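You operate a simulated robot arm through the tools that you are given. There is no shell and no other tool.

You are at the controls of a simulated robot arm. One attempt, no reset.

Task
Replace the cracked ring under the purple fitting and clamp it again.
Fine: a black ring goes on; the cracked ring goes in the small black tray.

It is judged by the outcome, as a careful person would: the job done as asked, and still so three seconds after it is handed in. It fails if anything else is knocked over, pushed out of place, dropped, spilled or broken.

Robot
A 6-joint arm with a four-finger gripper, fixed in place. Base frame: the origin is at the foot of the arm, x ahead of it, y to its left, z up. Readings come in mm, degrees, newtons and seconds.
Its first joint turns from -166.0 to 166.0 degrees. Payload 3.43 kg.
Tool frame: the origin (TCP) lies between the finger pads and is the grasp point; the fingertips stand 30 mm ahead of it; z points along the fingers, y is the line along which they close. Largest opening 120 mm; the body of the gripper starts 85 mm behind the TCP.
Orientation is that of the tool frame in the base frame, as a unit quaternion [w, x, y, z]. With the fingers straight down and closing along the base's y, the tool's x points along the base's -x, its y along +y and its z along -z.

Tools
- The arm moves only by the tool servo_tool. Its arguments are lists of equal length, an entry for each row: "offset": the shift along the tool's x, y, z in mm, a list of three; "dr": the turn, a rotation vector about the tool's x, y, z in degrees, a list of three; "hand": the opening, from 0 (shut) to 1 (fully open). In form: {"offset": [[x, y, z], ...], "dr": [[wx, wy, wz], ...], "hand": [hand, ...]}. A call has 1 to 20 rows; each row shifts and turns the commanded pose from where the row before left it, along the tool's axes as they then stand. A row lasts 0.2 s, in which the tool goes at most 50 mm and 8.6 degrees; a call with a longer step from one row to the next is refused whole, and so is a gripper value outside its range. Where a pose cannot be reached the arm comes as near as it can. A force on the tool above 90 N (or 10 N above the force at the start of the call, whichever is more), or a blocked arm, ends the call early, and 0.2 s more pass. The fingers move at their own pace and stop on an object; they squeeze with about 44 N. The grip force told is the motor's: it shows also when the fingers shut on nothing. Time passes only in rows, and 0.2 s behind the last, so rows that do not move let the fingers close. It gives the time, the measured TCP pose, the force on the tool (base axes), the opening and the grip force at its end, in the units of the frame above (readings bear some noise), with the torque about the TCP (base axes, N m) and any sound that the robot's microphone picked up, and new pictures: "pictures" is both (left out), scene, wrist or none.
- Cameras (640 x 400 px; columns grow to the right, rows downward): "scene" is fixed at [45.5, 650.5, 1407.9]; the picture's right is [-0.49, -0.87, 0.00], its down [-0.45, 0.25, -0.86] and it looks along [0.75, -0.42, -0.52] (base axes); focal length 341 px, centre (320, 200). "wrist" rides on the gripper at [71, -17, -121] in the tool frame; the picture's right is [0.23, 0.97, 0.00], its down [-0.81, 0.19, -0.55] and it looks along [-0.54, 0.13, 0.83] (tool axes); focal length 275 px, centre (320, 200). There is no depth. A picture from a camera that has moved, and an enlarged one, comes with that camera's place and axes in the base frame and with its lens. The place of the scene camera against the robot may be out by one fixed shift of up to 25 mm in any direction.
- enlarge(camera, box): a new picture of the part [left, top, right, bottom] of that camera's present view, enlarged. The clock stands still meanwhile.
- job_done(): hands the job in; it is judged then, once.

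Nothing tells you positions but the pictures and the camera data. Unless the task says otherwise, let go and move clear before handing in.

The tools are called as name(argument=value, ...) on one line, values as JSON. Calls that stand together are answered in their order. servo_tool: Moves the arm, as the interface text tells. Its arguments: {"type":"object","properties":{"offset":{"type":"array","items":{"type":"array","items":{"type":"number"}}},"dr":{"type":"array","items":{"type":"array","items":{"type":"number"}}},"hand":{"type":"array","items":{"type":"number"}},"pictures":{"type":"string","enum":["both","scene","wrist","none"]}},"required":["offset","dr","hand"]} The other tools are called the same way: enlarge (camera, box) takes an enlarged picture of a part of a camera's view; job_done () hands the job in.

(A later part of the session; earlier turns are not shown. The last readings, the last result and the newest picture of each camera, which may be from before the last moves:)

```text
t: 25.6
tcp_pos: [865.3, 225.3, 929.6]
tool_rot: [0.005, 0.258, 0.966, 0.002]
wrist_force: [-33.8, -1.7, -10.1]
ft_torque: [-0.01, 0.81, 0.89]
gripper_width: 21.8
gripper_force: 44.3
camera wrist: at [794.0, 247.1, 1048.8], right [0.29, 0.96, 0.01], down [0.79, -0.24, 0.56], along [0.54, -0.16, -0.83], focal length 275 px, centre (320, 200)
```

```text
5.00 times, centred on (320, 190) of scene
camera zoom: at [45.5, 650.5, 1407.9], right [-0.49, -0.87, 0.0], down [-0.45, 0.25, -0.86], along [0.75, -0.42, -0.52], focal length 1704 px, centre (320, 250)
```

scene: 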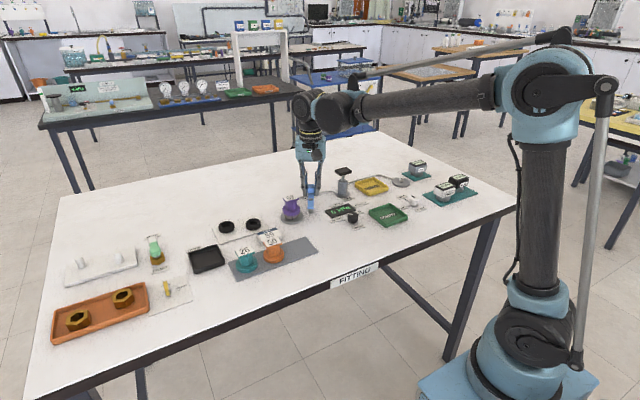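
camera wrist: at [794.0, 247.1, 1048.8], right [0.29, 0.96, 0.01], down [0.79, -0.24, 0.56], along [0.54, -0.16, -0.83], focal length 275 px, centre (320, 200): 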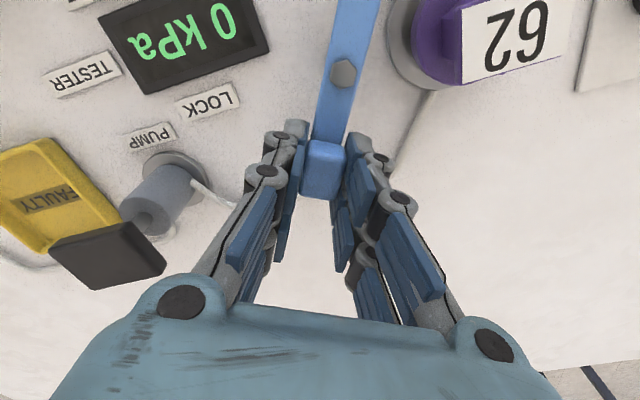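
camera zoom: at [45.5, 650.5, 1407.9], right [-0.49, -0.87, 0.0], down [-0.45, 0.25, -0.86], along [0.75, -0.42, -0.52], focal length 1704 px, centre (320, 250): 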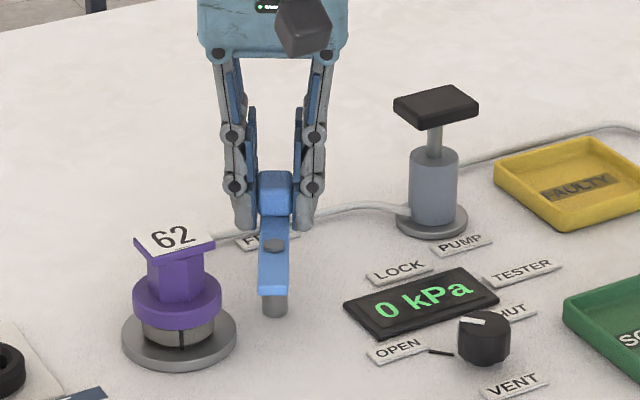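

The handle is nearly over FREE (60° turned). One more 5° step, then I'll let go and rise.

servo_tool(offset=[[0.9, 4.49, 0], [0, 0, 0]], dr=[[0, 0, -5], [0, 0, 0]], hand=[0.1, 0.1], pictures="none")

servo_tool(offset=[[0, 0, 0], [0, 0, 0], [0, 0, -20], [0, 0, -40], [0, 0, -30], [0, 0, 0]], dr=[[0, 0, 0], [0, 0, 0], [0, 0, 0], [0, 0, 0], [0, 0, 0], [0, 0, 0]], hand=[0.3, 0.4, 0.4, 0.4, 0.4, 0.4])

enlarge(camera="scene", box=[270, 150, 370, 230])

```text
t: 26.2
tcp_pos: [867.6, 230.4, 929.2]
tool_rot: [0.005, 0.215, 0.977, 0.002]
wrist_force: [-28.5, -6.2, -12.5]
ft_torque: [-0.04, 0.86, 0.89]
gripper_width: 21.7
gripper_force: 45.0
```

```text
t: 27.6
tcp_pos: [866.5, 228.1, 1019.8]
tool_rot: [0.005, 0.216, 0.976, 0.003]
wrist_force: [-0.4, 0.9, -0.7]
ft_torque: [-0.03, -0.01, -0.01]
gripper_width: 48.0
gripper_force: 0.1
camera wrist: at [793.2, 244.1, 1139.7], right [0.2, 0.98, 0.0], down [0.81, -0.17, 0.56], along [0.55, -0.11, -0.83], focal length 275 px, centre (320, 200)
```

scene: 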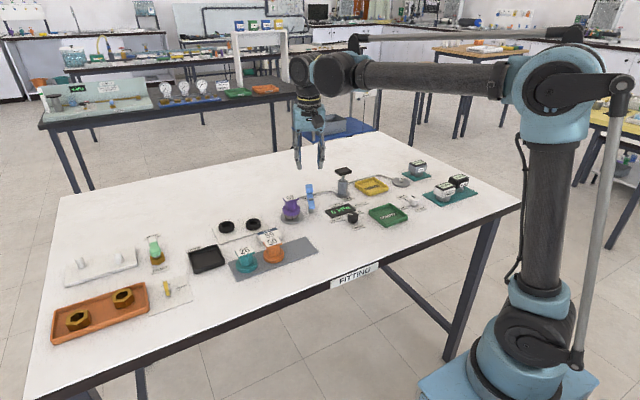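
wrist: 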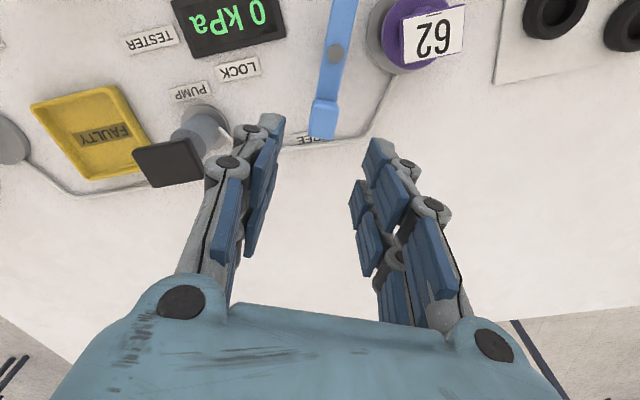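

```text
5.00 times, centred on (320, 190) of scene
camera zoom: at [45.5, 650.5, 1407.9], right [-0.49, -0.87, 0.0], down [-0.45, 0.25, -0.86], along [0.75, -0.42, -0.52], focal length 1704 px, centre (320, 250)
```

zoom: 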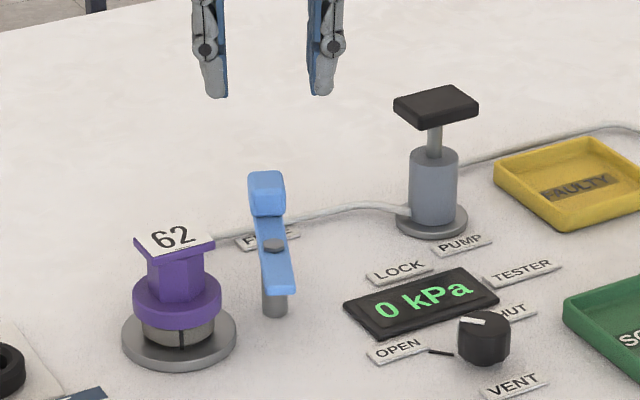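

The lever is at FREE with the flange clear. Now I'll turn back to closing along x and go above the fitting at (817, 314).

servo_tool(offset=[[0, 0, 0], [0, 0, 0], [0, 0, 0], [0, 0, 0], [0, 0, 0], [0, 0, 0], [0, 0, 0], [0, 0, 0], [29, -17, 0], [29, -17, 0], [28.5, -16, 0], [0, 0, 0]], dr=[[0, 0, 8.14], [0, 0, 8.14], [0, 0, 8.14], [0, 0, 8.14], [0, 0, 8.14], [0, 0, 8.14], [0, 0, 8.14], [0, 0, 8.14], [0, 0, 0], [0, 0, 0], [0, 0, 0], [0, 0, 0]], hand=[0.6, 0.6, 0.6, 0.6, 0.6, 0.6, 0.6, 0.6, 0.6, 0.6, 0.6, 0.6])

enlarge(camera="wrist", box=[200, 20, 440, 190])

```text
t: 30.2
tcp_pos: [816.5, 314.4, 1016.6]
tool_rot: [0.003, 0.708, 0.706, 0.004]
wrist_force: [-0.4, -0.1, -0.5]
ft_torque: [-0.01, 0.0, -0.02]
gripper_width: 72.1
gripper_force: 0.0
camera wrist: at [798.5, 387.0, 1137.0], right [0.97, 0.23, 0.01], down [0.18, -0.81, 0.55], along [0.14, -0.54, -0.83], focal length 275 px, centre (320, 200)
```

scene: 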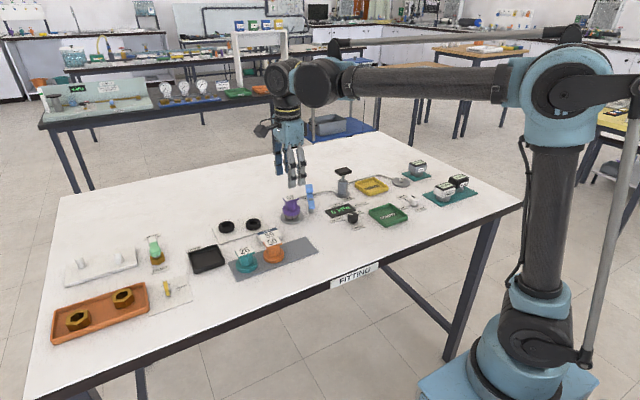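
wrist: 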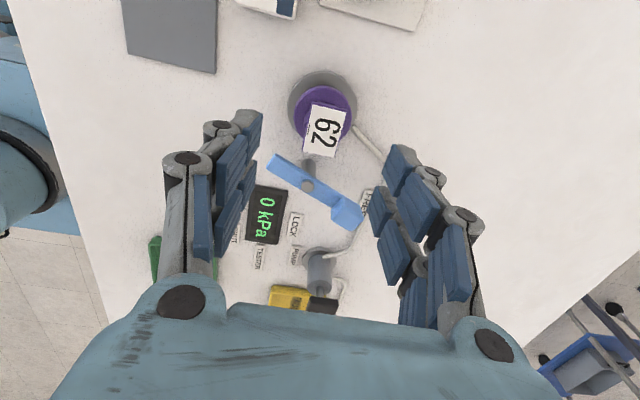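

```text
2.35 times, centred on (320, 105) of wrist
camera zoom: at [798.5, 387.0, 1137.0], right [0.97, 0.23, 0.01], down [0.18, -0.81, 0.55], along [0.14, -0.54, -0.83], focal length 648 px, centre (320, 424)
```

zoom: 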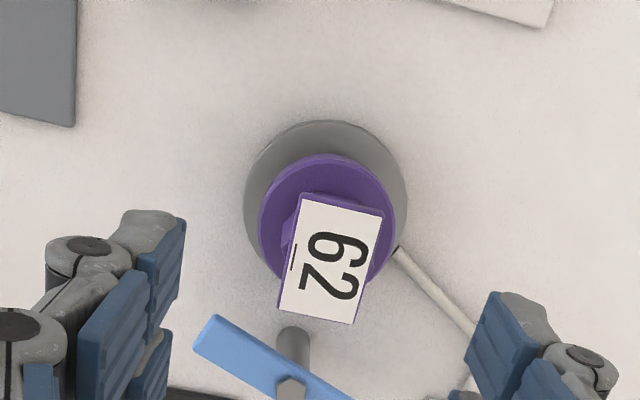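

From this side the fitting's centre reads about (820, 315.5). I'll centre and lower partway with the fingers astride.

servo_tool(offset=[[1.1, 3.5, 0], [0, 0, 35], [0, 0, 35], [0, 0, 0]], dr=[[0, 0, 0], [0, 0, 0], [0, 0, 0], [0, 0, 0]], hand=[0.6, 0.6, 0.6, 0.6])

enlarge(camera="wrist", box=[220, 60, 420, 200])

enlarge(camera="scene", box=[250, 150, 350, 230])

```text
t: 31.2
tcp_pos: [822.5, 316.7, 947.1]
tool_rot: [0.003, 0.708, 0.706, 0.004]
wrist_force: [-0.4, -0.4, -0.1]
ft_torque: [-0.01, -0.01, 0.02]
gripper_width: 72.0
gripper_force: 0.1
camera wrist: at [804.6, 389.3, 1067.3], right [0.97, 0.23, 0.01], down [0.18, -0.81, 0.55], along [0.14, -0.54, -0.83], focal length 275 px, centre (320, 200)
```

scene: 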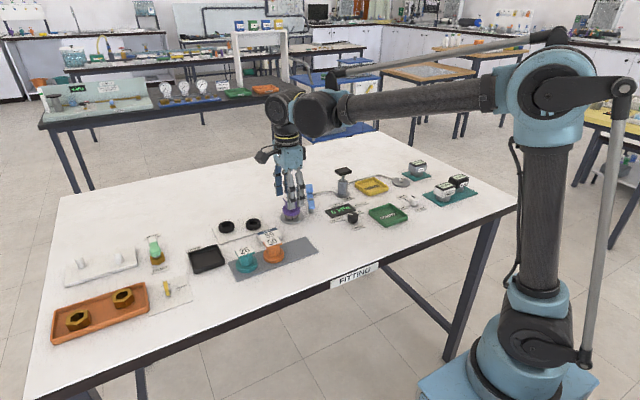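
wrist: 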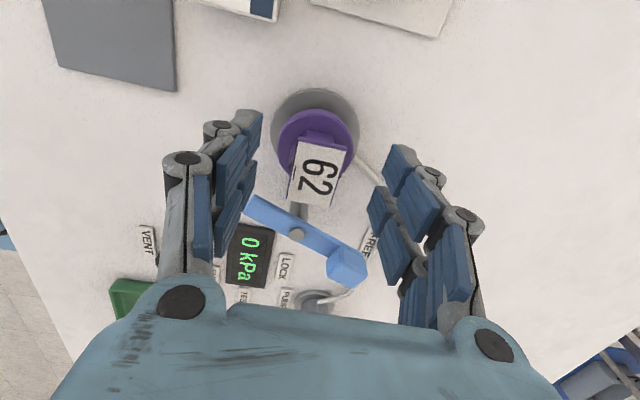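

```text
2.86 times, centred on (320, 130) of wrist
camera zoom: at [804.6, 389.3, 1067.3], right [0.97, 0.23, 0.01], down [0.18, -0.81, 0.55], along [0.14, -0.54, -0.83], focal length 786 px, centre (320, 400)
```

zoom: 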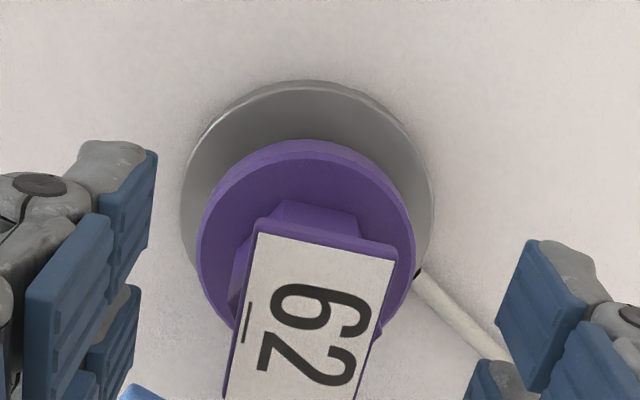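

```text
5.00 times, centred on (300, 190) of scene
camera zoom: at [45.5, 650.5, 1407.9], right [-0.49, -0.87, 0.0], down [-0.45, 0.25, -0.86], along [0.75, -0.42, -0.52], focal length 1704 px, centre (420, 250)
```

zoom: 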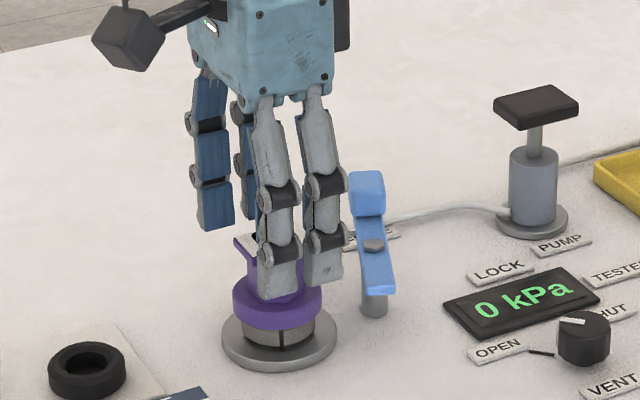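

The flange reads about 3 mm toward −x of the tool axis. I'll correct and lower so the tips are beside the flange, above the base disc.

servo_tool(offset=[[-2, -2.8, 0], [0, 0, 20], [0, 0, 20], [0, 0, 4], [0, 0, 0]], dr=[[0, 0, 0], [0, 0, 0], [0, 0, 0], [0, 0, 0], [0, 0, 0]], hand=[0.6, 0.6, 0.6, 0.6, 0.6])

enlarge(camera="wrist", box=[220, 60, 420, 200])

enlarge(camera="scene", box=[250, 170, 330, 234])

```text
t: 32.4
tcp_pos: [819.2, 317.2, 903.0]
tool_rot: [0.003, 0.707, 0.707, 0.004]
wrist_force: [0.4, 0.0, 0.5]
ft_torque: [-0.01, 0.0, 0.0]
gripper_width: 71.9
gripper_force: 0.1
camera wrist: at [801.0, 389.7, 1023.9], right [0.97, 0.23, 0.01], down [0.18, -0.81, 0.55], along [0.14, -0.54, -0.83], focal length 275 px, centre (320, 200)
```

scene: 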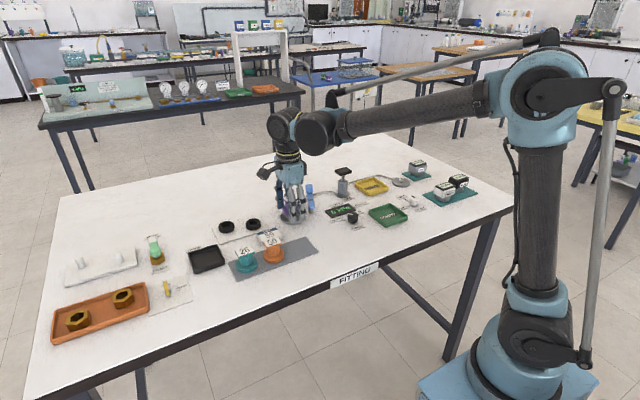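
wrist: 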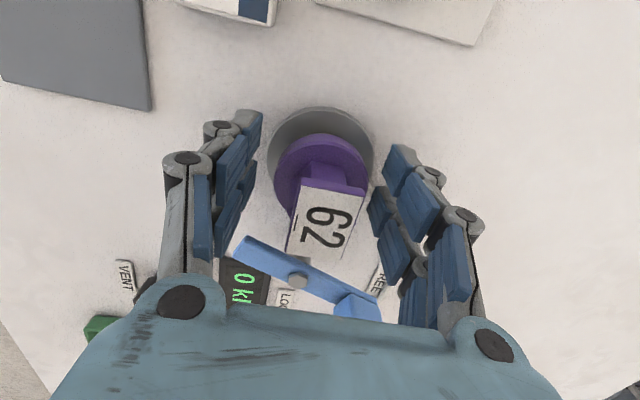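

```text
2.86 times, centred on (320, 130) of wrist
camera zoom: at [801.0, 389.7, 1023.9], right [0.97, 0.23, 0.01], down [0.18, -0.81, 0.55], along [0.14, -0.54, -0.83], focal length 786 px, centre (320, 400)
```

zoom: 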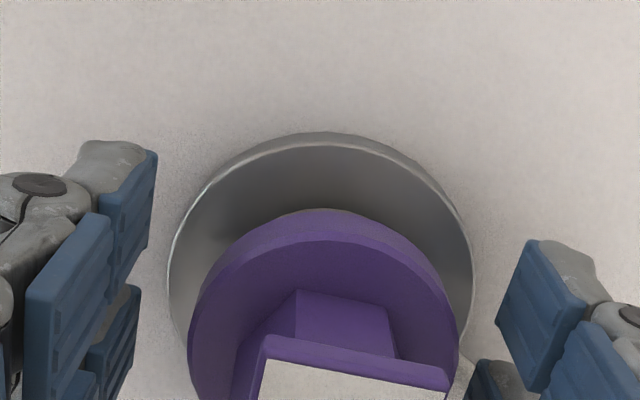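

```text
6.25 times, centred on (290, 202) of scene
camera zoom: at [45.5, 650.5, 1407.9], right [-0.49, -0.87, 0.0], down [-0.45, 0.25, -0.86], along [0.75, -0.42, -0.52], focal length 2130 px, centre (508, 188)
```

zoom: 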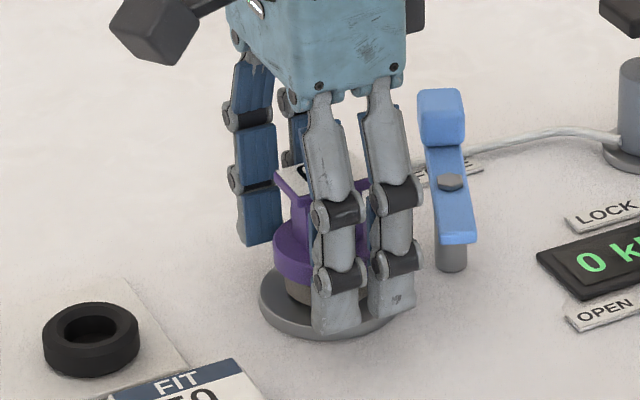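

The flange is now centred between the fingers. Closing on it.

servo_tool(offset=[[0, 0, 0], [0, 0, 0], [0, 0, 0], [0, 0, 0]], dr=[[0, 0, 0], [0, 0, 0], [0, 0, 0], [0, 0, 0]], hand=[0.45, 0.3, 0.3, 0.3])

enlarge(camera="scene", box=[250, 170, 330, 234])

```text
t: 33.4
tcp_pos: [818.4, 317.5, 904.3]
tool_rot: [0.003, 0.709, 0.706, 0.004]
wrist_force: [0.4, 0.2, 1.1]
ft_torque: [0.01, -0.04, -0.02]
gripper_width: 50.4
gripper_force: 44.1
camera wrist: at [800.9, 389.7, 1024.0], right [0.97, 0.23, 0.01], down [0.18, -0.81, 0.55], along [0.14, -0.54, -0.83], focal length 275 px, centre (320, 200)
```

scene: 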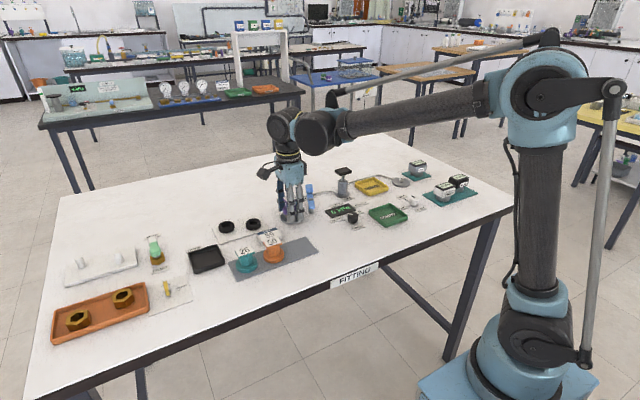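
wrist: 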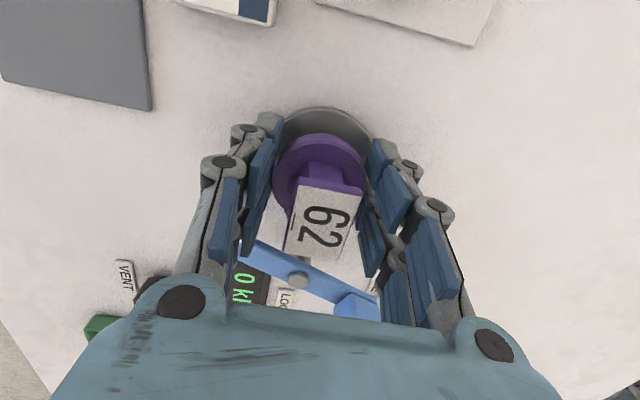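

```text
6.25 times, centred on (290, 202) of scene
camera zoom: at [45.5, 650.5, 1407.9], right [-0.49, -0.87, 0.0], down [-0.45, 0.25, -0.86], along [0.75, -0.42, -0.52], focal length 2130 px, centre (508, 188)
```

zoom: 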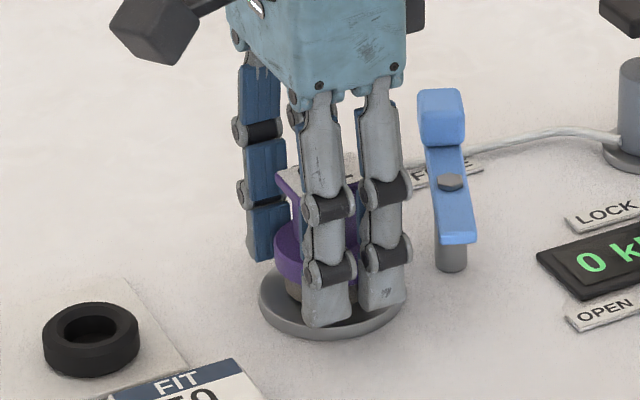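

Held at 50 mm with no side force. Lifting straight up, slowly at first.

servo_tool(offset=[[0, 0, -4], [0, 0, -6], [0, 0, -10], [0, 0, -20], [0, 0, -20], [0, 0, 0]], dr=[[0, 0, 0], [0, 0, 0], [0, 0, 0], [0, 0, 0], [0, 0, 0], [0, 0, 0]], hand=[0.3, 0.3, 0.3, 0.3, 0.3, 0.3])

enlarge(camera="scene", box=[250, 160, 330, 224])

enlarge(camera="wrist", box=[220, 60, 420, 200])

```text
t: 34.8
tcp_pos: [817.2, 317.9, 964.0]
tool_rot: [0.003, 0.708, 0.707, 0.004]
wrist_force: [-0.3, 0.1, -0.4]
ft_torque: [0.0, 0.01, 0.01]
gripper_width: 36.0
gripper_force: 0.0
camera wrist: at [800.6, 389.2, 1083.7], right [0.97, 0.23, 0.01], down [0.18, -0.81, 0.55], along [0.14, -0.54, -0.83], focal length 275 px, centre (320, 200)
```

scene: 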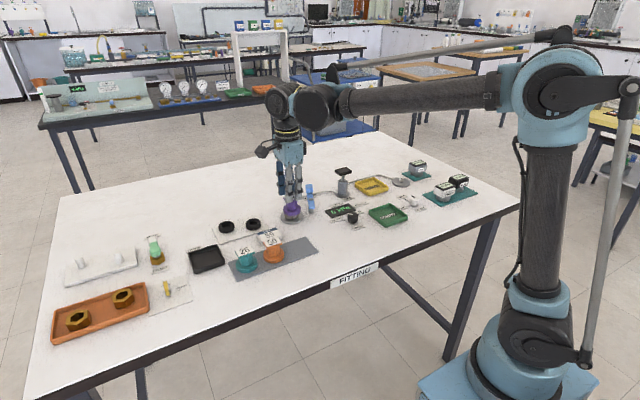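
wrist: 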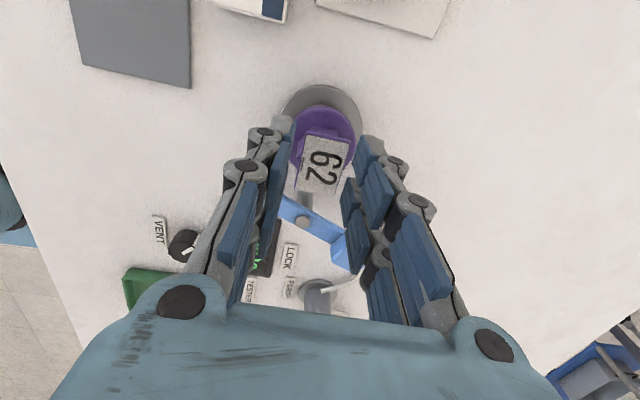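

```text
6.25 times, centred on (290, 192) of scene
camera zoom: at [45.5, 650.5, 1407.9], right [-0.49, -0.87, 0.0], down [-0.45, 0.25, -0.86], along [0.75, -0.42, -0.52], focal length 2130 px, centre (508, 250)
```

zoom: 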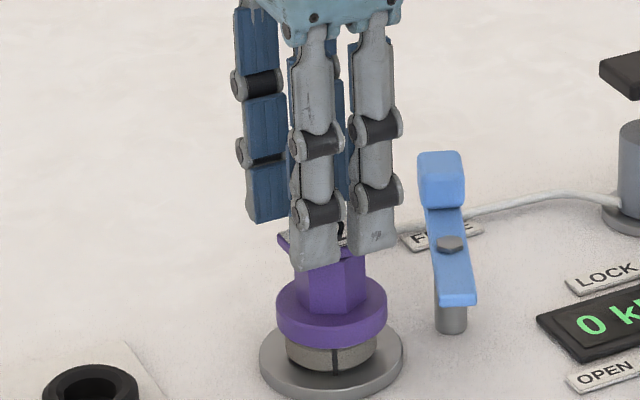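

```text
2.86 times, centred on (320, 130) of wrist
camera zoom: at [800.6, 389.2, 1083.7], right [0.97, 0.23, 0.01], down [0.18, -0.81, 0.55], along [0.14, -0.54, -0.83], focal length 786 px, centre (320, 400)
```

zoom: 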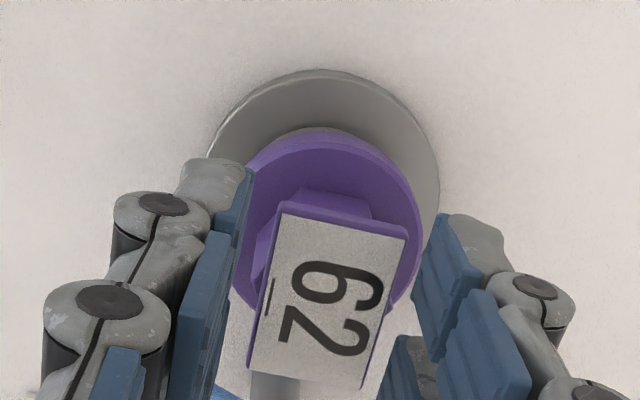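

The fingers slid up off the flange and the fitting stayed put. I'll go back down, re-grip, and lift in tiny steps reading the force to learn whether it's stuck or the grip slips.

servo_tool(offset=[[0, 0, 0], [0, 0, 0], [0, 0, 20], [0, 0, 20], [0, 0, 20], [0, 0, 2], [0, 0, 0], [0, 0, 0], [0, 0, 0], [0, 0, 0]], dr=[[0, 0, 0], [0, 0, 0], [0, 0, 0], [0, 0, 0], [0, 0, 0], [0, 0, 0], [0, 0, 0], [0, 0, 0], [0, 0, 0], [0, 0, 0]], hand=[0.6, 0.6, 0.6, 0.6, 0.6, 0.6, 0.3, 0, 0, 0], pictures="none")

servo_tool(offset=[[0, 0, -1], [0, 0, 0]], dr=[[0, 0, 0], [0, 0, 0]], hand=[0, 0], pictures="none")

servo_tool(offset=[[0, 0, -1], [0, 0, 0]], dr=[[0, 0, 0], [0, 0, 0]], hand=[0, 0], pictures="none")

servo_tool(offset=[[0, 0, -2], [0, 0, 0]], dr=[[0, 0, 0], [0, 0, 0]], hand=[0, 0], pictures="both")

enlarge(camera="scene", box=[250, 170, 330, 234])

```text
t: 37.0
tcp_pos: [818.0, 313.9, 902.4]
tool_rot: [0.003, 0.708, 0.706, 0.004]
wrist_force: [0.3, -0.5, 0.0]
ft_torque: [0.03, 0.0, 0.0]
gripper_width: 51.0
gripper_force: 44.2
```

```text
t: 37.6
tcp_pos: [818.5, 314.4, 903.6]
tool_rot: [0.003, 0.708, 0.707, 0.006]
wrist_force: [-0.6, -0.9, 0.0]
ft_torque: [0.01, -0.01, -0.04]
gripper_width: 50.1
gripper_force: 44.0
```

```text
t: 38.2
tcp_pos: [818.7, 314.4, 903.5]
tool_rot: [0.004, 0.708, 0.706, 0.005]
wrist_force: [0.9, 0.1, -0.6]
ft_torque: [0.01, -0.01, -0.03]
gripper_width: 50.5
gripper_force: 44.1
```

```text
t: 38.8
tcp_pos: [818.6, 315.5, 905.8]
tool_rot: [0.003, 0.708, 0.706, 0.005]
wrist_force: [-0.8, 0.9, -0.6]
ft_torque: [-0.04, 0.02, -0.01]
gripper_width: 50.4
gripper_force: 44.4
camera wrist: at [801.0, 386.6, 1025.9], right [0.97, 0.23, 0.01], down [0.18, -0.81, 0.55], along [0.14, -0.54, -0.83], focal length 275 px, centre (320, 200)
```

scene: 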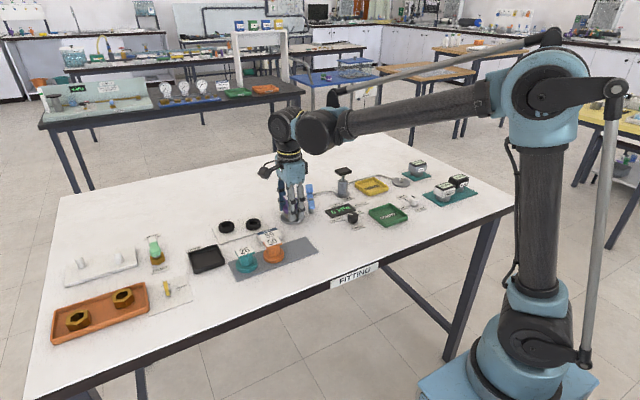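
wrist: 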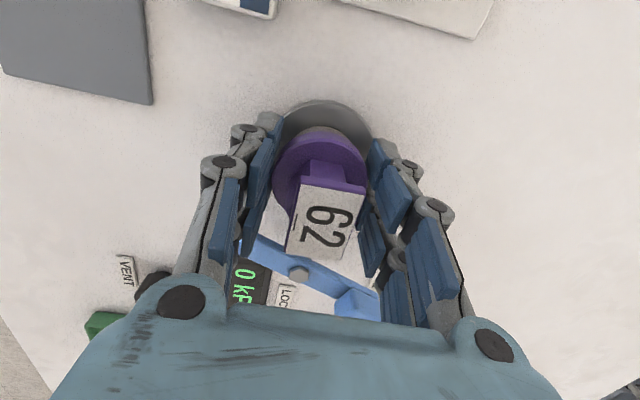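

```text
6.25 times, centred on (290, 202) of scene
camera zoom: at [45.5, 650.5, 1407.9], right [-0.49, -0.87, 0.0], down [-0.45, 0.25, -0.86], along [0.75, -0.42, -0.52], focal length 2130 px, centre (508, 188)
```

zoom: 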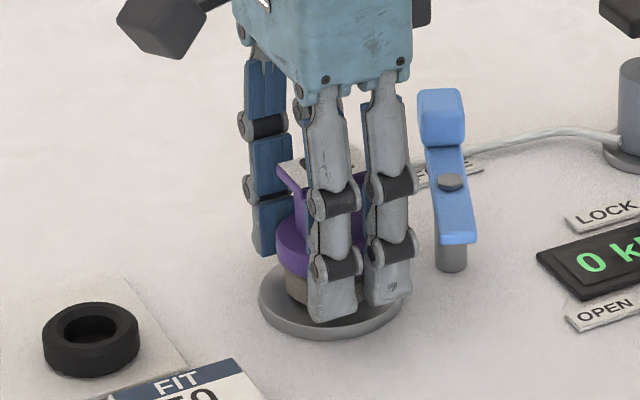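

No resistance at all, and it may be rising. I'll lift gently a few more millimetres and look again.

servo_tool(offset=[[0, 0, -2], [0, 0, -2], [0, 0, -2], [0, 0, 0]], dr=[[0, 0, 0], [0, 0, 0], [0, 0, 0], [0, 0, 0]], hand=[0, 0, 0, 0])

enlarge(camera="scene", box=[250, 170, 330, 234])

enlarge(camera="wrist", box=[240, 80, 400, 200])

```text
t: 39.8
tcp_pos: [818.6, 315.5, 913.0]
tool_rot: [0.003, 0.708, 0.707, 0.003]
wrist_force: [0.1, 0.3, -0.1]
ft_torque: [0.01, 0.01, 0.04]
gripper_width: 50.3
gripper_force: 44.0
camera wrist: at [800.7, 387.4, 1032.3], right [0.97, 0.23, 0.01], down [0.18, -0.81, 0.55], along [0.14, -0.54, -0.83], focal length 275 px, centre (320, 200)
```

scene: 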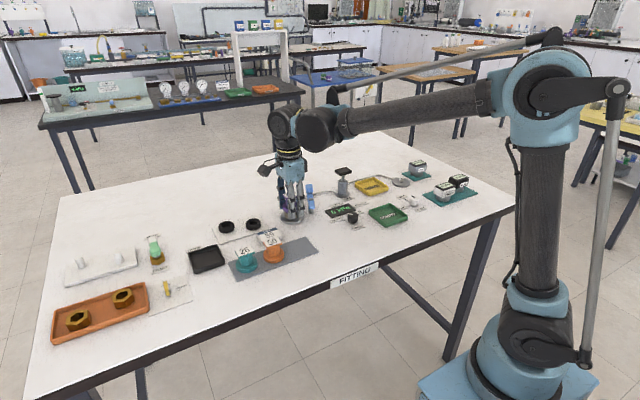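
wrist: 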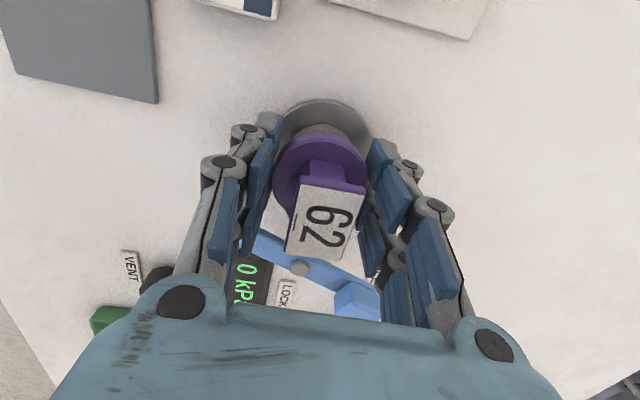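

```text
6.25 times, centred on (290, 202) of scene
camera zoom: at [45.5, 650.5, 1407.9], right [-0.49, -0.87, 0.0], down [-0.45, 0.25, -0.86], along [0.75, -0.42, -0.52], focal length 2130 px, centre (508, 188)
```

zoom: 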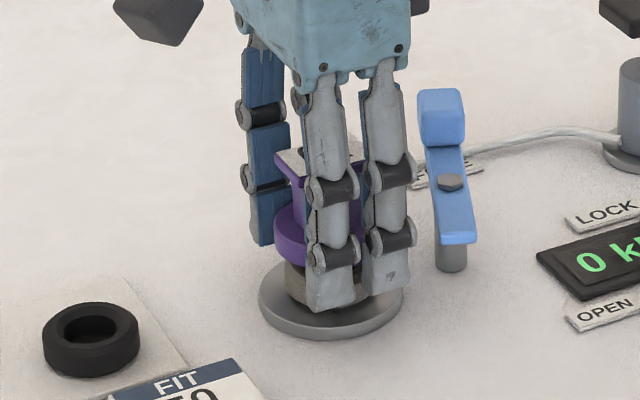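

```text
3.33 times, centred on (320, 140) of wrist
camera zoom: at [800.7, 387.4, 1032.3], right [0.97, 0.23, 0.01], down [0.18, -0.81, 0.55], along [0.14, -0.54, -0.83], focal length 918 px, centre (320, 400)
```

zoom: 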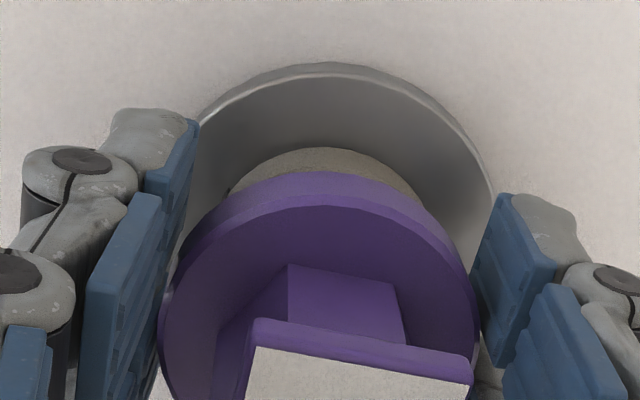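

The fitting is rising and its ring stays on the base. I'll keep lifting gently.

servo_tool(offset=[[0, 0, -3], [0, 0, -3], [0, 0, -3], [0, 0, -3], [0, 0, -3], [0, 0, 0]], dr=[[0, 0, 0], [0, 0, 0], [0, 0, 0], [0, 0, 0], [0, 0, 0], [0, 0, 0]], hand=[0, 0, 0, 0, 0, 0])

enlarge(camera="scene", box=[250, 170, 330, 234])

enlarge(camera="wrist", box=[240, 80, 400, 200])

```text
t: 41.2
tcp_pos: [818.7, 315.8, 927.8]
tool_rot: [0.003, 0.708, 0.707, 0.004]
wrist_force: [-0.7, -1.0, -0.1]
ft_torque: [0.0, -0.01, 0.01]
gripper_width: 50.6
gripper_force: 44.0
camera wrist: at [800.5, 387.4, 1047.0], right [0.97, 0.23, 0.01], down [0.18, -0.81, 0.55], along [0.14, -0.54, -0.83], focal length 275 px, centre (320, 200)
```

scene: 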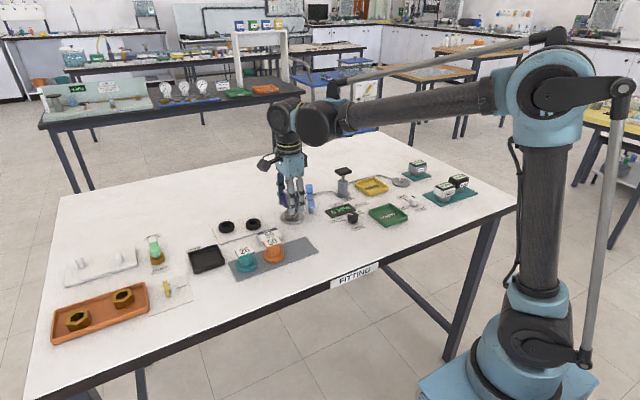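
wrist: 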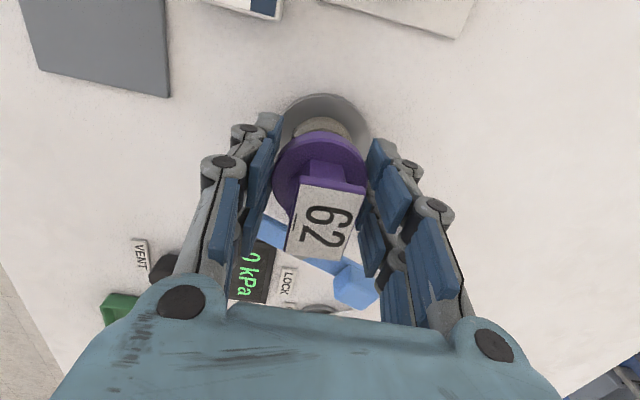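

```text
6.25 times, centred on (290, 202) of scene
camera zoom: at [45.5, 650.5, 1407.9], right [-0.49, -0.87, 0.0], down [-0.45, 0.25, -0.86], along [0.75, -0.42, -0.52], focal length 2130 px, centre (508, 188)
```

zoom: 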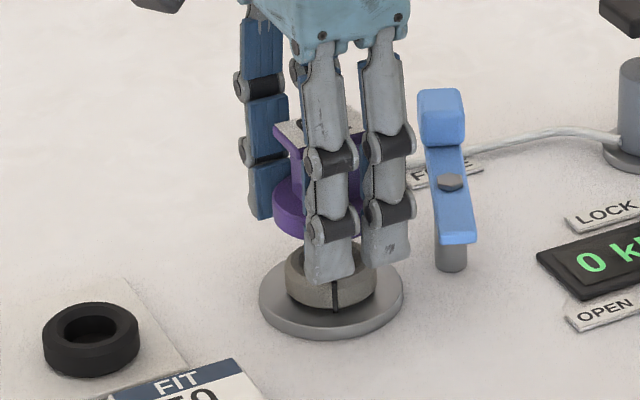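

```text
3.33 times, centred on (320, 140) of wrist
camera zoom: at [800.5, 387.4, 1047.0], right [0.97, 0.23, 0.01], down [0.18, -0.81, 0.55], along [0.14, -0.54, -0.83], focal length 918 px, centre (320, 400)
```

zoom: 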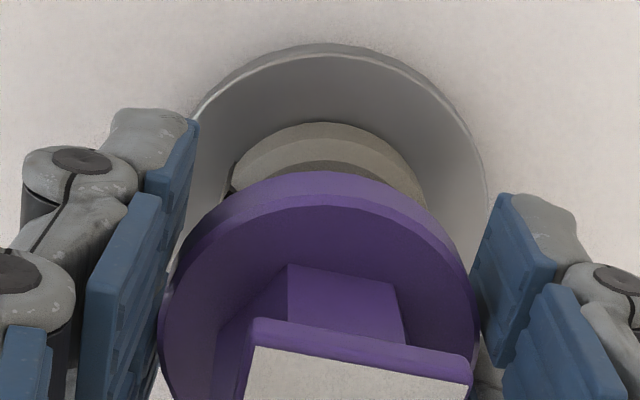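

The hold is good, but the fingertips reach about 5 mm below the flange, which would hinder setting it on the table. I'll set it back on the ring, regrip 7 mm higher and lift again.

servo_tool(offset=[[0, 0, 6], [0, 0, 6], [0, 0, 6], [0, 0, 4], [0, 0, 2], [0, 0, 0], [0, 0, 0]], dr=[[0, 0, 0], [0, 0, 0], [0, 0, 0], [0, 0, 0], [0, 0, 0], [0, 0, 0], [0, 0, 0]], hand=[0, 0, 0, 0, 0, 0, 0], pictures="none")

servo_tool(offset=[[0, 0, 0.7], [0, 0, 0]], dr=[[0, 0, 0], [0, 0, 0]], hand=[0, 0], pictures="wrist")

```text
t: 42.8
tcp_pos: [818.6, 316.9, 903.9]
tool_rot: [0.003, 0.708, 0.706, 0.004]
wrist_force: [1.0, -0.4, 0.0]
ft_torque: [0.0, 0.0, -0.04]
gripper_width: 50.5
gripper_force: 44.0
```

```text
t: 43.4
tcp_pos: [818.7, 315.7, 903.3]
tool_rot: [0.004, 0.708, 0.706, 0.004]
wrist_force: [1.0, -0.1, 0.2]
ft_torque: [0.01, -0.01, 0.01]
gripper_width: 50.5
gripper_force: 44.2
camera wrist: at [800.5, 387.9, 1022.7], right [0.97, 0.23, 0.01], down [0.18, -0.81, 0.55], along [0.14, -0.54, -0.83], focal length 275 px, centre (320, 200)
```

wrist: 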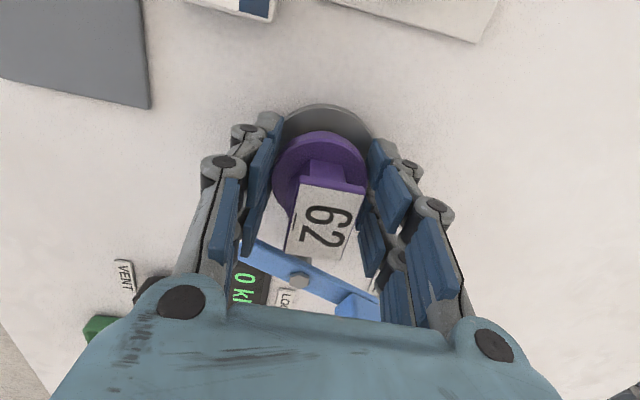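

servo_tool(offset=[[0, 0, 0.5], [0, 0, 0]], dr=[[0, 0, 0], [0, 0, 0]], hand=[0, 0], pictures="none")

servo_tool(offset=[[0, 0, 0.6], [0, 0, 0]], dr=[[0, 0, 0], [0, 0, 0]], hand=[0, 0], pictures="none")

```text
t: 44.0
tcp_pos: [818.2, 316.9, 902.4]
tool_rot: [0.003, 0.708, 0.706, 0.005]
wrist_force: [0.0, -0.4, -0.1]
ft_torque: [-0.02, 0.0, 0.01]
gripper_width: 50.4
gripper_force: 43.7
```

```text
t: 44.6
tcp_pos: [817.9, 317.3, 901.2]
tool_rot: [0.003, 0.708, 0.706, 0.005]
wrist_force: [2.1, 0.3, 9.3]
ft_torque: [-0.01, -0.19, 0.0]
gripper_width: 50.3
gripper_force: 44.2
```

It touches down on the ring at TCP z ≈ 901.5. I'll release, rise 7.5 mm and regrip.

servo_tool(offset=[[0, 0, -0.5], [0, 0, 0], [0, 0, -4], [0, 0, -3.5], [0, 0, 0], [0, 0, 0], [0, 0, 0]], dr=[[0, 0, 0], [0, 0, 0], [0, 0, 0], [0, 0, 0], [0, 0, 0], [0, 0, 0], [0, 0, 0]], hand=[0.5, 0.5, 0.5, 0.5, 0.2, 0, 0], pictures="none")

servo_tool(offset=[[0, 0, -2], [0, 0, -3], [0, 0, -4], [0, 0, -4], [0, 0, -4], [0, 0, 0]], dr=[[0, 0, 0], [0, 0, 0], [0, 0, 0], [0, 0, 0], [0, 0, 0], [0, 0, 0]], hand=[0, 0, 0, 0, 0, 0])

enlarge(camera="scene", box=[250, 170, 330, 234])

```text
t: 46.2
tcp_pos: [819.2, 317.5, 909.5]
tool_rot: [0.003, 0.708, 0.706, 0.005]
wrist_force: [-0.7, 0.3, 3.2]
ft_torque: [-0.02, 0.09, 0.0]
gripper_width: 50.7
gripper_force: 44.7
```

```text
t: 47.6
tcp_pos: [818.5, 317.0, 926.2]
tool_rot: [0.003, 0.708, 0.706, 0.005]
wrist_force: [0.0, 0.0, 0.3]
ft_torque: [-0.02, 0.01, 0.0]
gripper_width: 50.8
gripper_force: 43.8
camera wrist: at [800.5, 389.1, 1046.3], right [0.97, 0.23, 0.01], down [0.18, -0.81, 0.55], along [0.14, -0.54, -0.83], focal length 275 px, centre (320, 200)
```

scene: 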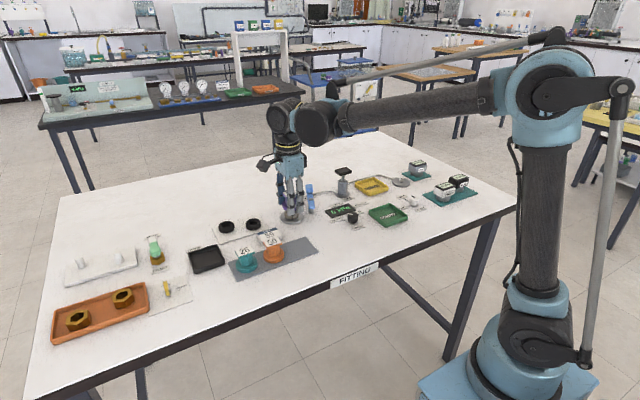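
wrist: 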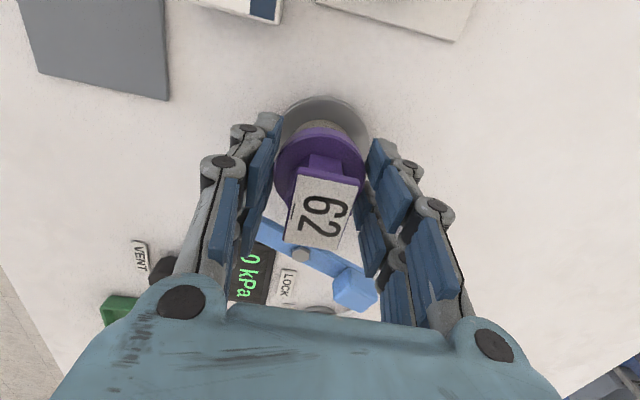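

```text
6.25 times, centred on (290, 202) of scene
camera zoom: at [45.5, 650.5, 1407.9], right [-0.49, -0.87, 0.0], down [-0.45, 0.25, -0.86], along [0.75, -0.42, -0.52], focal length 2130 px, centre (508, 188)
```

zoom: 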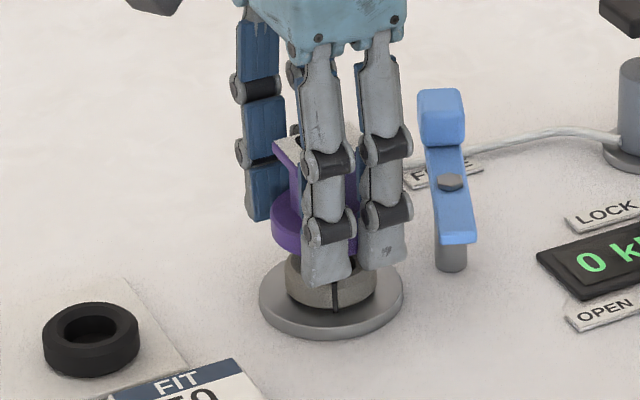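

It's held with tips near the flange's lower edge. I'll lift clear and carry it gently to bare table at about (745, 328), turning the gripper so its fingers straddle along y there.

servo_tool(offset=[[0, 0, -4], [0, 0, -4], [0, 0, -4], [0, 0, -4], [1, -6, 0], [1, -6, 0], [1, -6, 0], [1, -6, 0], [1, -6, 0], [1, -6, 0], [1, -6, 0], [1, -6, 0], [1, -6, 0], [1, -6, 0], [1, -6, 0], [0, -7.5, 0], [0, 0, 0]], dr=[[0, 0, 0], [0, 0, 0], [0, 0, 0], [0, 0, 0], [0, 0, 0], [0, 0, 0], [0, 0, 0], [0, 0, 0], [0, 0, 0], [0, 0, 0], [0, 0, 0], [0, 0, 0], [0, 0, 0], [0, 0, 0], [0, 0, 0], [0, 0, 0], [0, 0, 0]], hand=[0, 0, 0, 0, 0, 0, 0, 0, 0, 0, 0, 0, 0, 0, 0, 0, 0])

enlarge(camera="scene", box=[240, 150, 340, 230])

```text
t: 51.2
tcp_pos: [744.7, 327.2, 942.0]
tool_rot: [0.003, 0.708, 0.707, 0.005]
wrist_force: [-0.3, 0.0, 0.0]
ft_torque: [-0.03, 0.01, 0.04]
gripper_width: 50.8
gripper_force: 44.1
camera wrist: at [726.9, 399.3, 1062.7], right [0.97, 0.23, 0.01], down [0.18, -0.81, 0.55], along [0.14, -0.54, -0.83], focal length 275 px, centre (320, 200)
```

scene: 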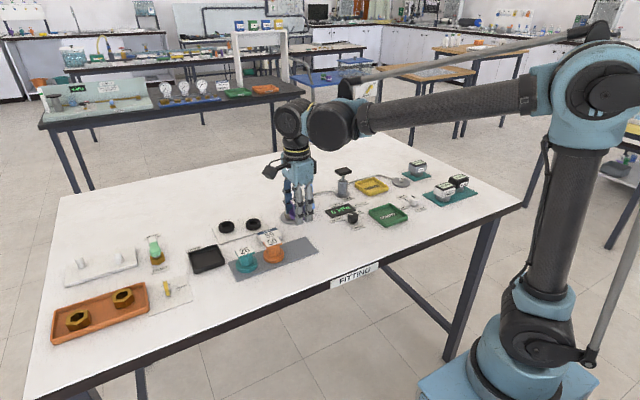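
wrist: 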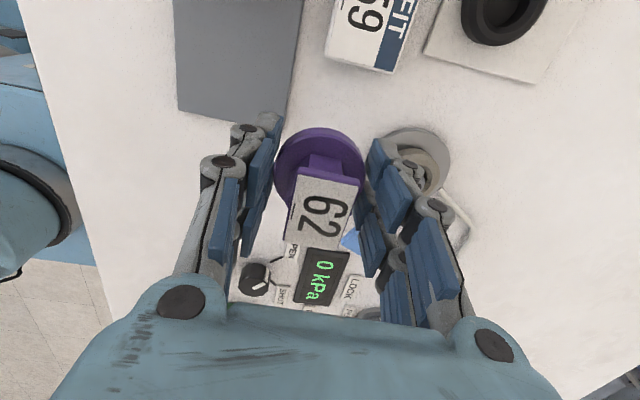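

```text
5.00 times, centred on (290, 190) of scene
camera zoom: at [45.5, 650.5, 1407.9], right [-0.49, -0.87, 0.0], down [-0.45, 0.25, -0.86], along [0.75, -0.42, -0.52], focal length 1704 px, centre (470, 250)
```

zoom: 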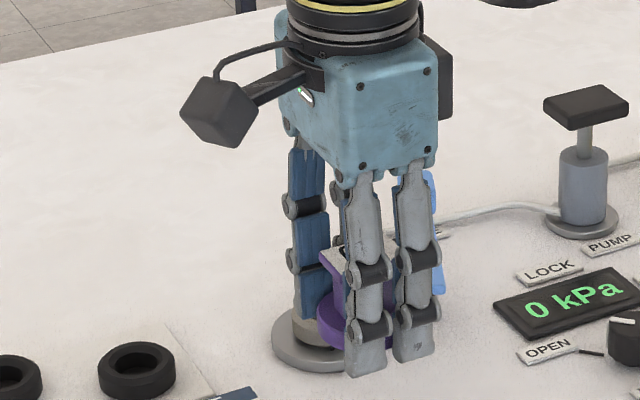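

Held steady at (745, 327). Now turning the gripper back so it closes along y.

servo_tool(offset=[[0, 0, 0], [0, 0, 0], [0, 0, 0], [0, 0, 0], [0, 0, 0], [0, 0, 0], [0, 0, 0], [0, 0, 0], [0, 0, 0], [0, 0, 0], [0, 0, 0], [0, 0, 0], [0, 0, 0], [0, 0, 0], [0, 0, 0], [0, 0, 0]], dr=[[0, 0, -6], [0, 0, -6], [0, 0, -6], [0, 0, -6], [0, 0, -6], [0, 0, -6], [0, 0, -6], [0, 0, -6], [0, 0, -6], [0, 0, -6], [0, 0, -6], [0, 0, -6], [0, 0, -6], [0, 0, -6], [0, 0, -6], [0, 0, 0]], hand=[0, 0, 0, 0, 0, 0, 0, 0, 0, 0, 0, 0, 0, 0, 0, 0])

enlarge(camera="scene", box=[240, 150, 340, 230])

```text
t: 54.6
tcp_pos: [745.0, 327.5, 941.3]
tool_rot: [0.005, 0.0, 1.0, 0.0]
wrist_force: [0.1, 0.4, -1.2]
ft_torque: [0.01, 0.0, 0.02]
gripper_width: 50.4
gripper_force: 44.2
camera wrist: at [673.1, 310.7, 1060.7], right [-0.23, 0.97, 0.0], down [0.8, 0.19, 0.56], along [0.55, 0.13, -0.83], focal length 275 px, centre (320, 200)
```

scene: 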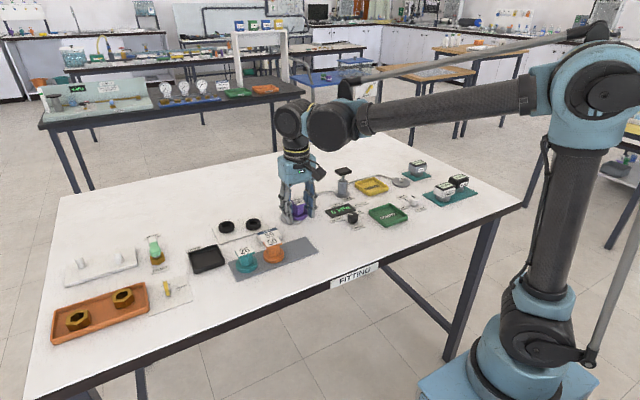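
wrist: 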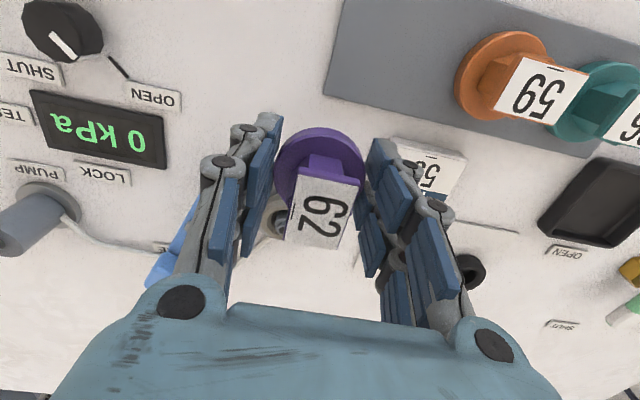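

```text
5.00 times, centred on (290, 190) of scene
camera zoom: at [45.5, 650.5, 1407.9], right [-0.49, -0.87, 0.0], down [-0.45, 0.25, -0.86], along [0.75, -0.42, -0.52], focal length 1704 px, centre (470, 250)
```

zoom: 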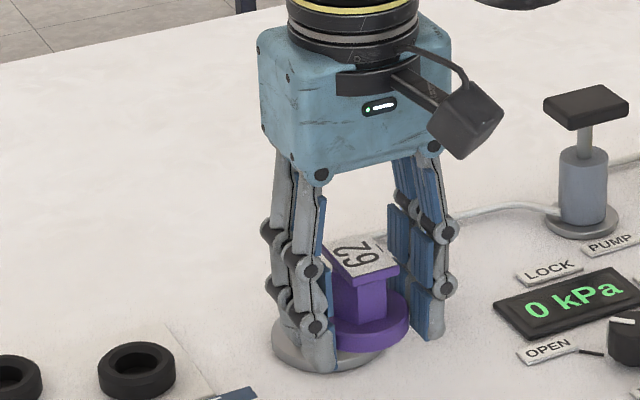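

Tips and flange bottom are about level. I'll nudge 4 mm away from the mat and lower toward the table.

servo_tool(offset=[[-4, 0, 0], [0, 0, 6], [0, 0, 6], [0, 0, 6], [0, 0, 6], [0, 0, 6], [0, 0, 6], [0, 0, 6], [0, 0, 4], [0, 0, 2], [0, 0, 0]], dr=[[0, 0, 0], [0, 0, 0], [0, 0, 0], [0, 0, 0], [0, 0, 0], [0, 0, 0], [0, 0, 0], [0, 0, 0], [0, 0, 0], [0, 0, 0], [0, 0, 0]], hand=[0, 0, 0, 0, 0, 0, 0, 0, 0, 0, 0])

enlarge(camera="scene", box=[250, 180, 330, 244])

```text
t: 57.0
tcp_pos: [748.8, 325.2, 894.5]
tool_rot: [0.006, 0.0, 1.0, 0.001]
wrist_force: [1.2, 0.9, 0.0]
ft_torque: [0.01, 0.01, 0.02]
gripper_width: 50.7
gripper_force: 44.2
camera wrist: at [676.9, 310.7, 1013.8], right [-0.23, 0.97, 0.0], down [0.81, 0.19, 0.56], along [0.55, 0.13, -0.83], focal length 275 px, centre (320, 200)
```

scene: 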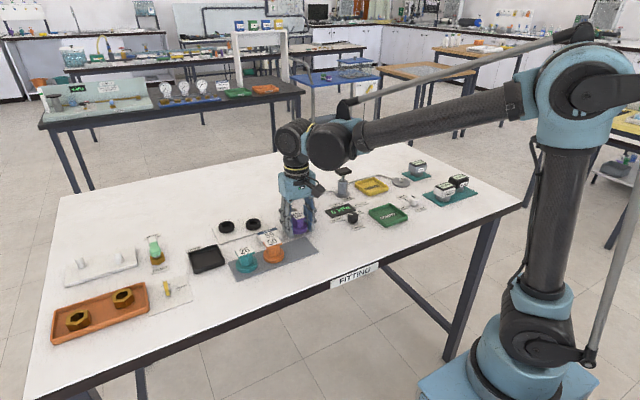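
wrist: 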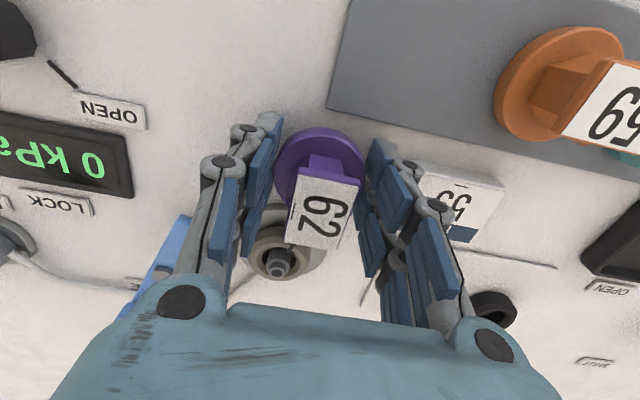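

```text
6.25 times, centred on (290, 212) of scene
camera zoom: at [45.5, 650.5, 1407.9], right [-0.49, -0.87, 0.0], down [-0.45, 0.25, -0.86], along [0.75, -0.42, -0.52], focal length 2130 px, centre (508, 125)
```

zoom: 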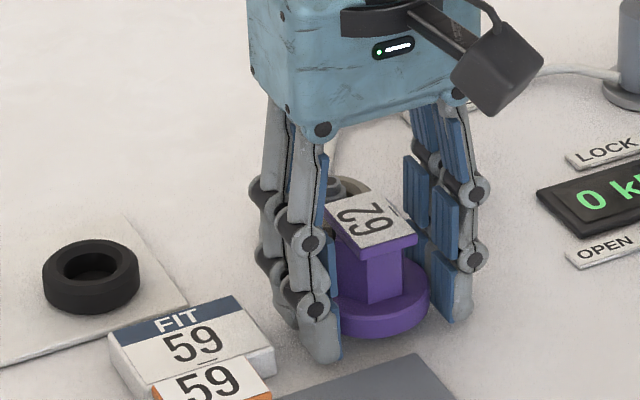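

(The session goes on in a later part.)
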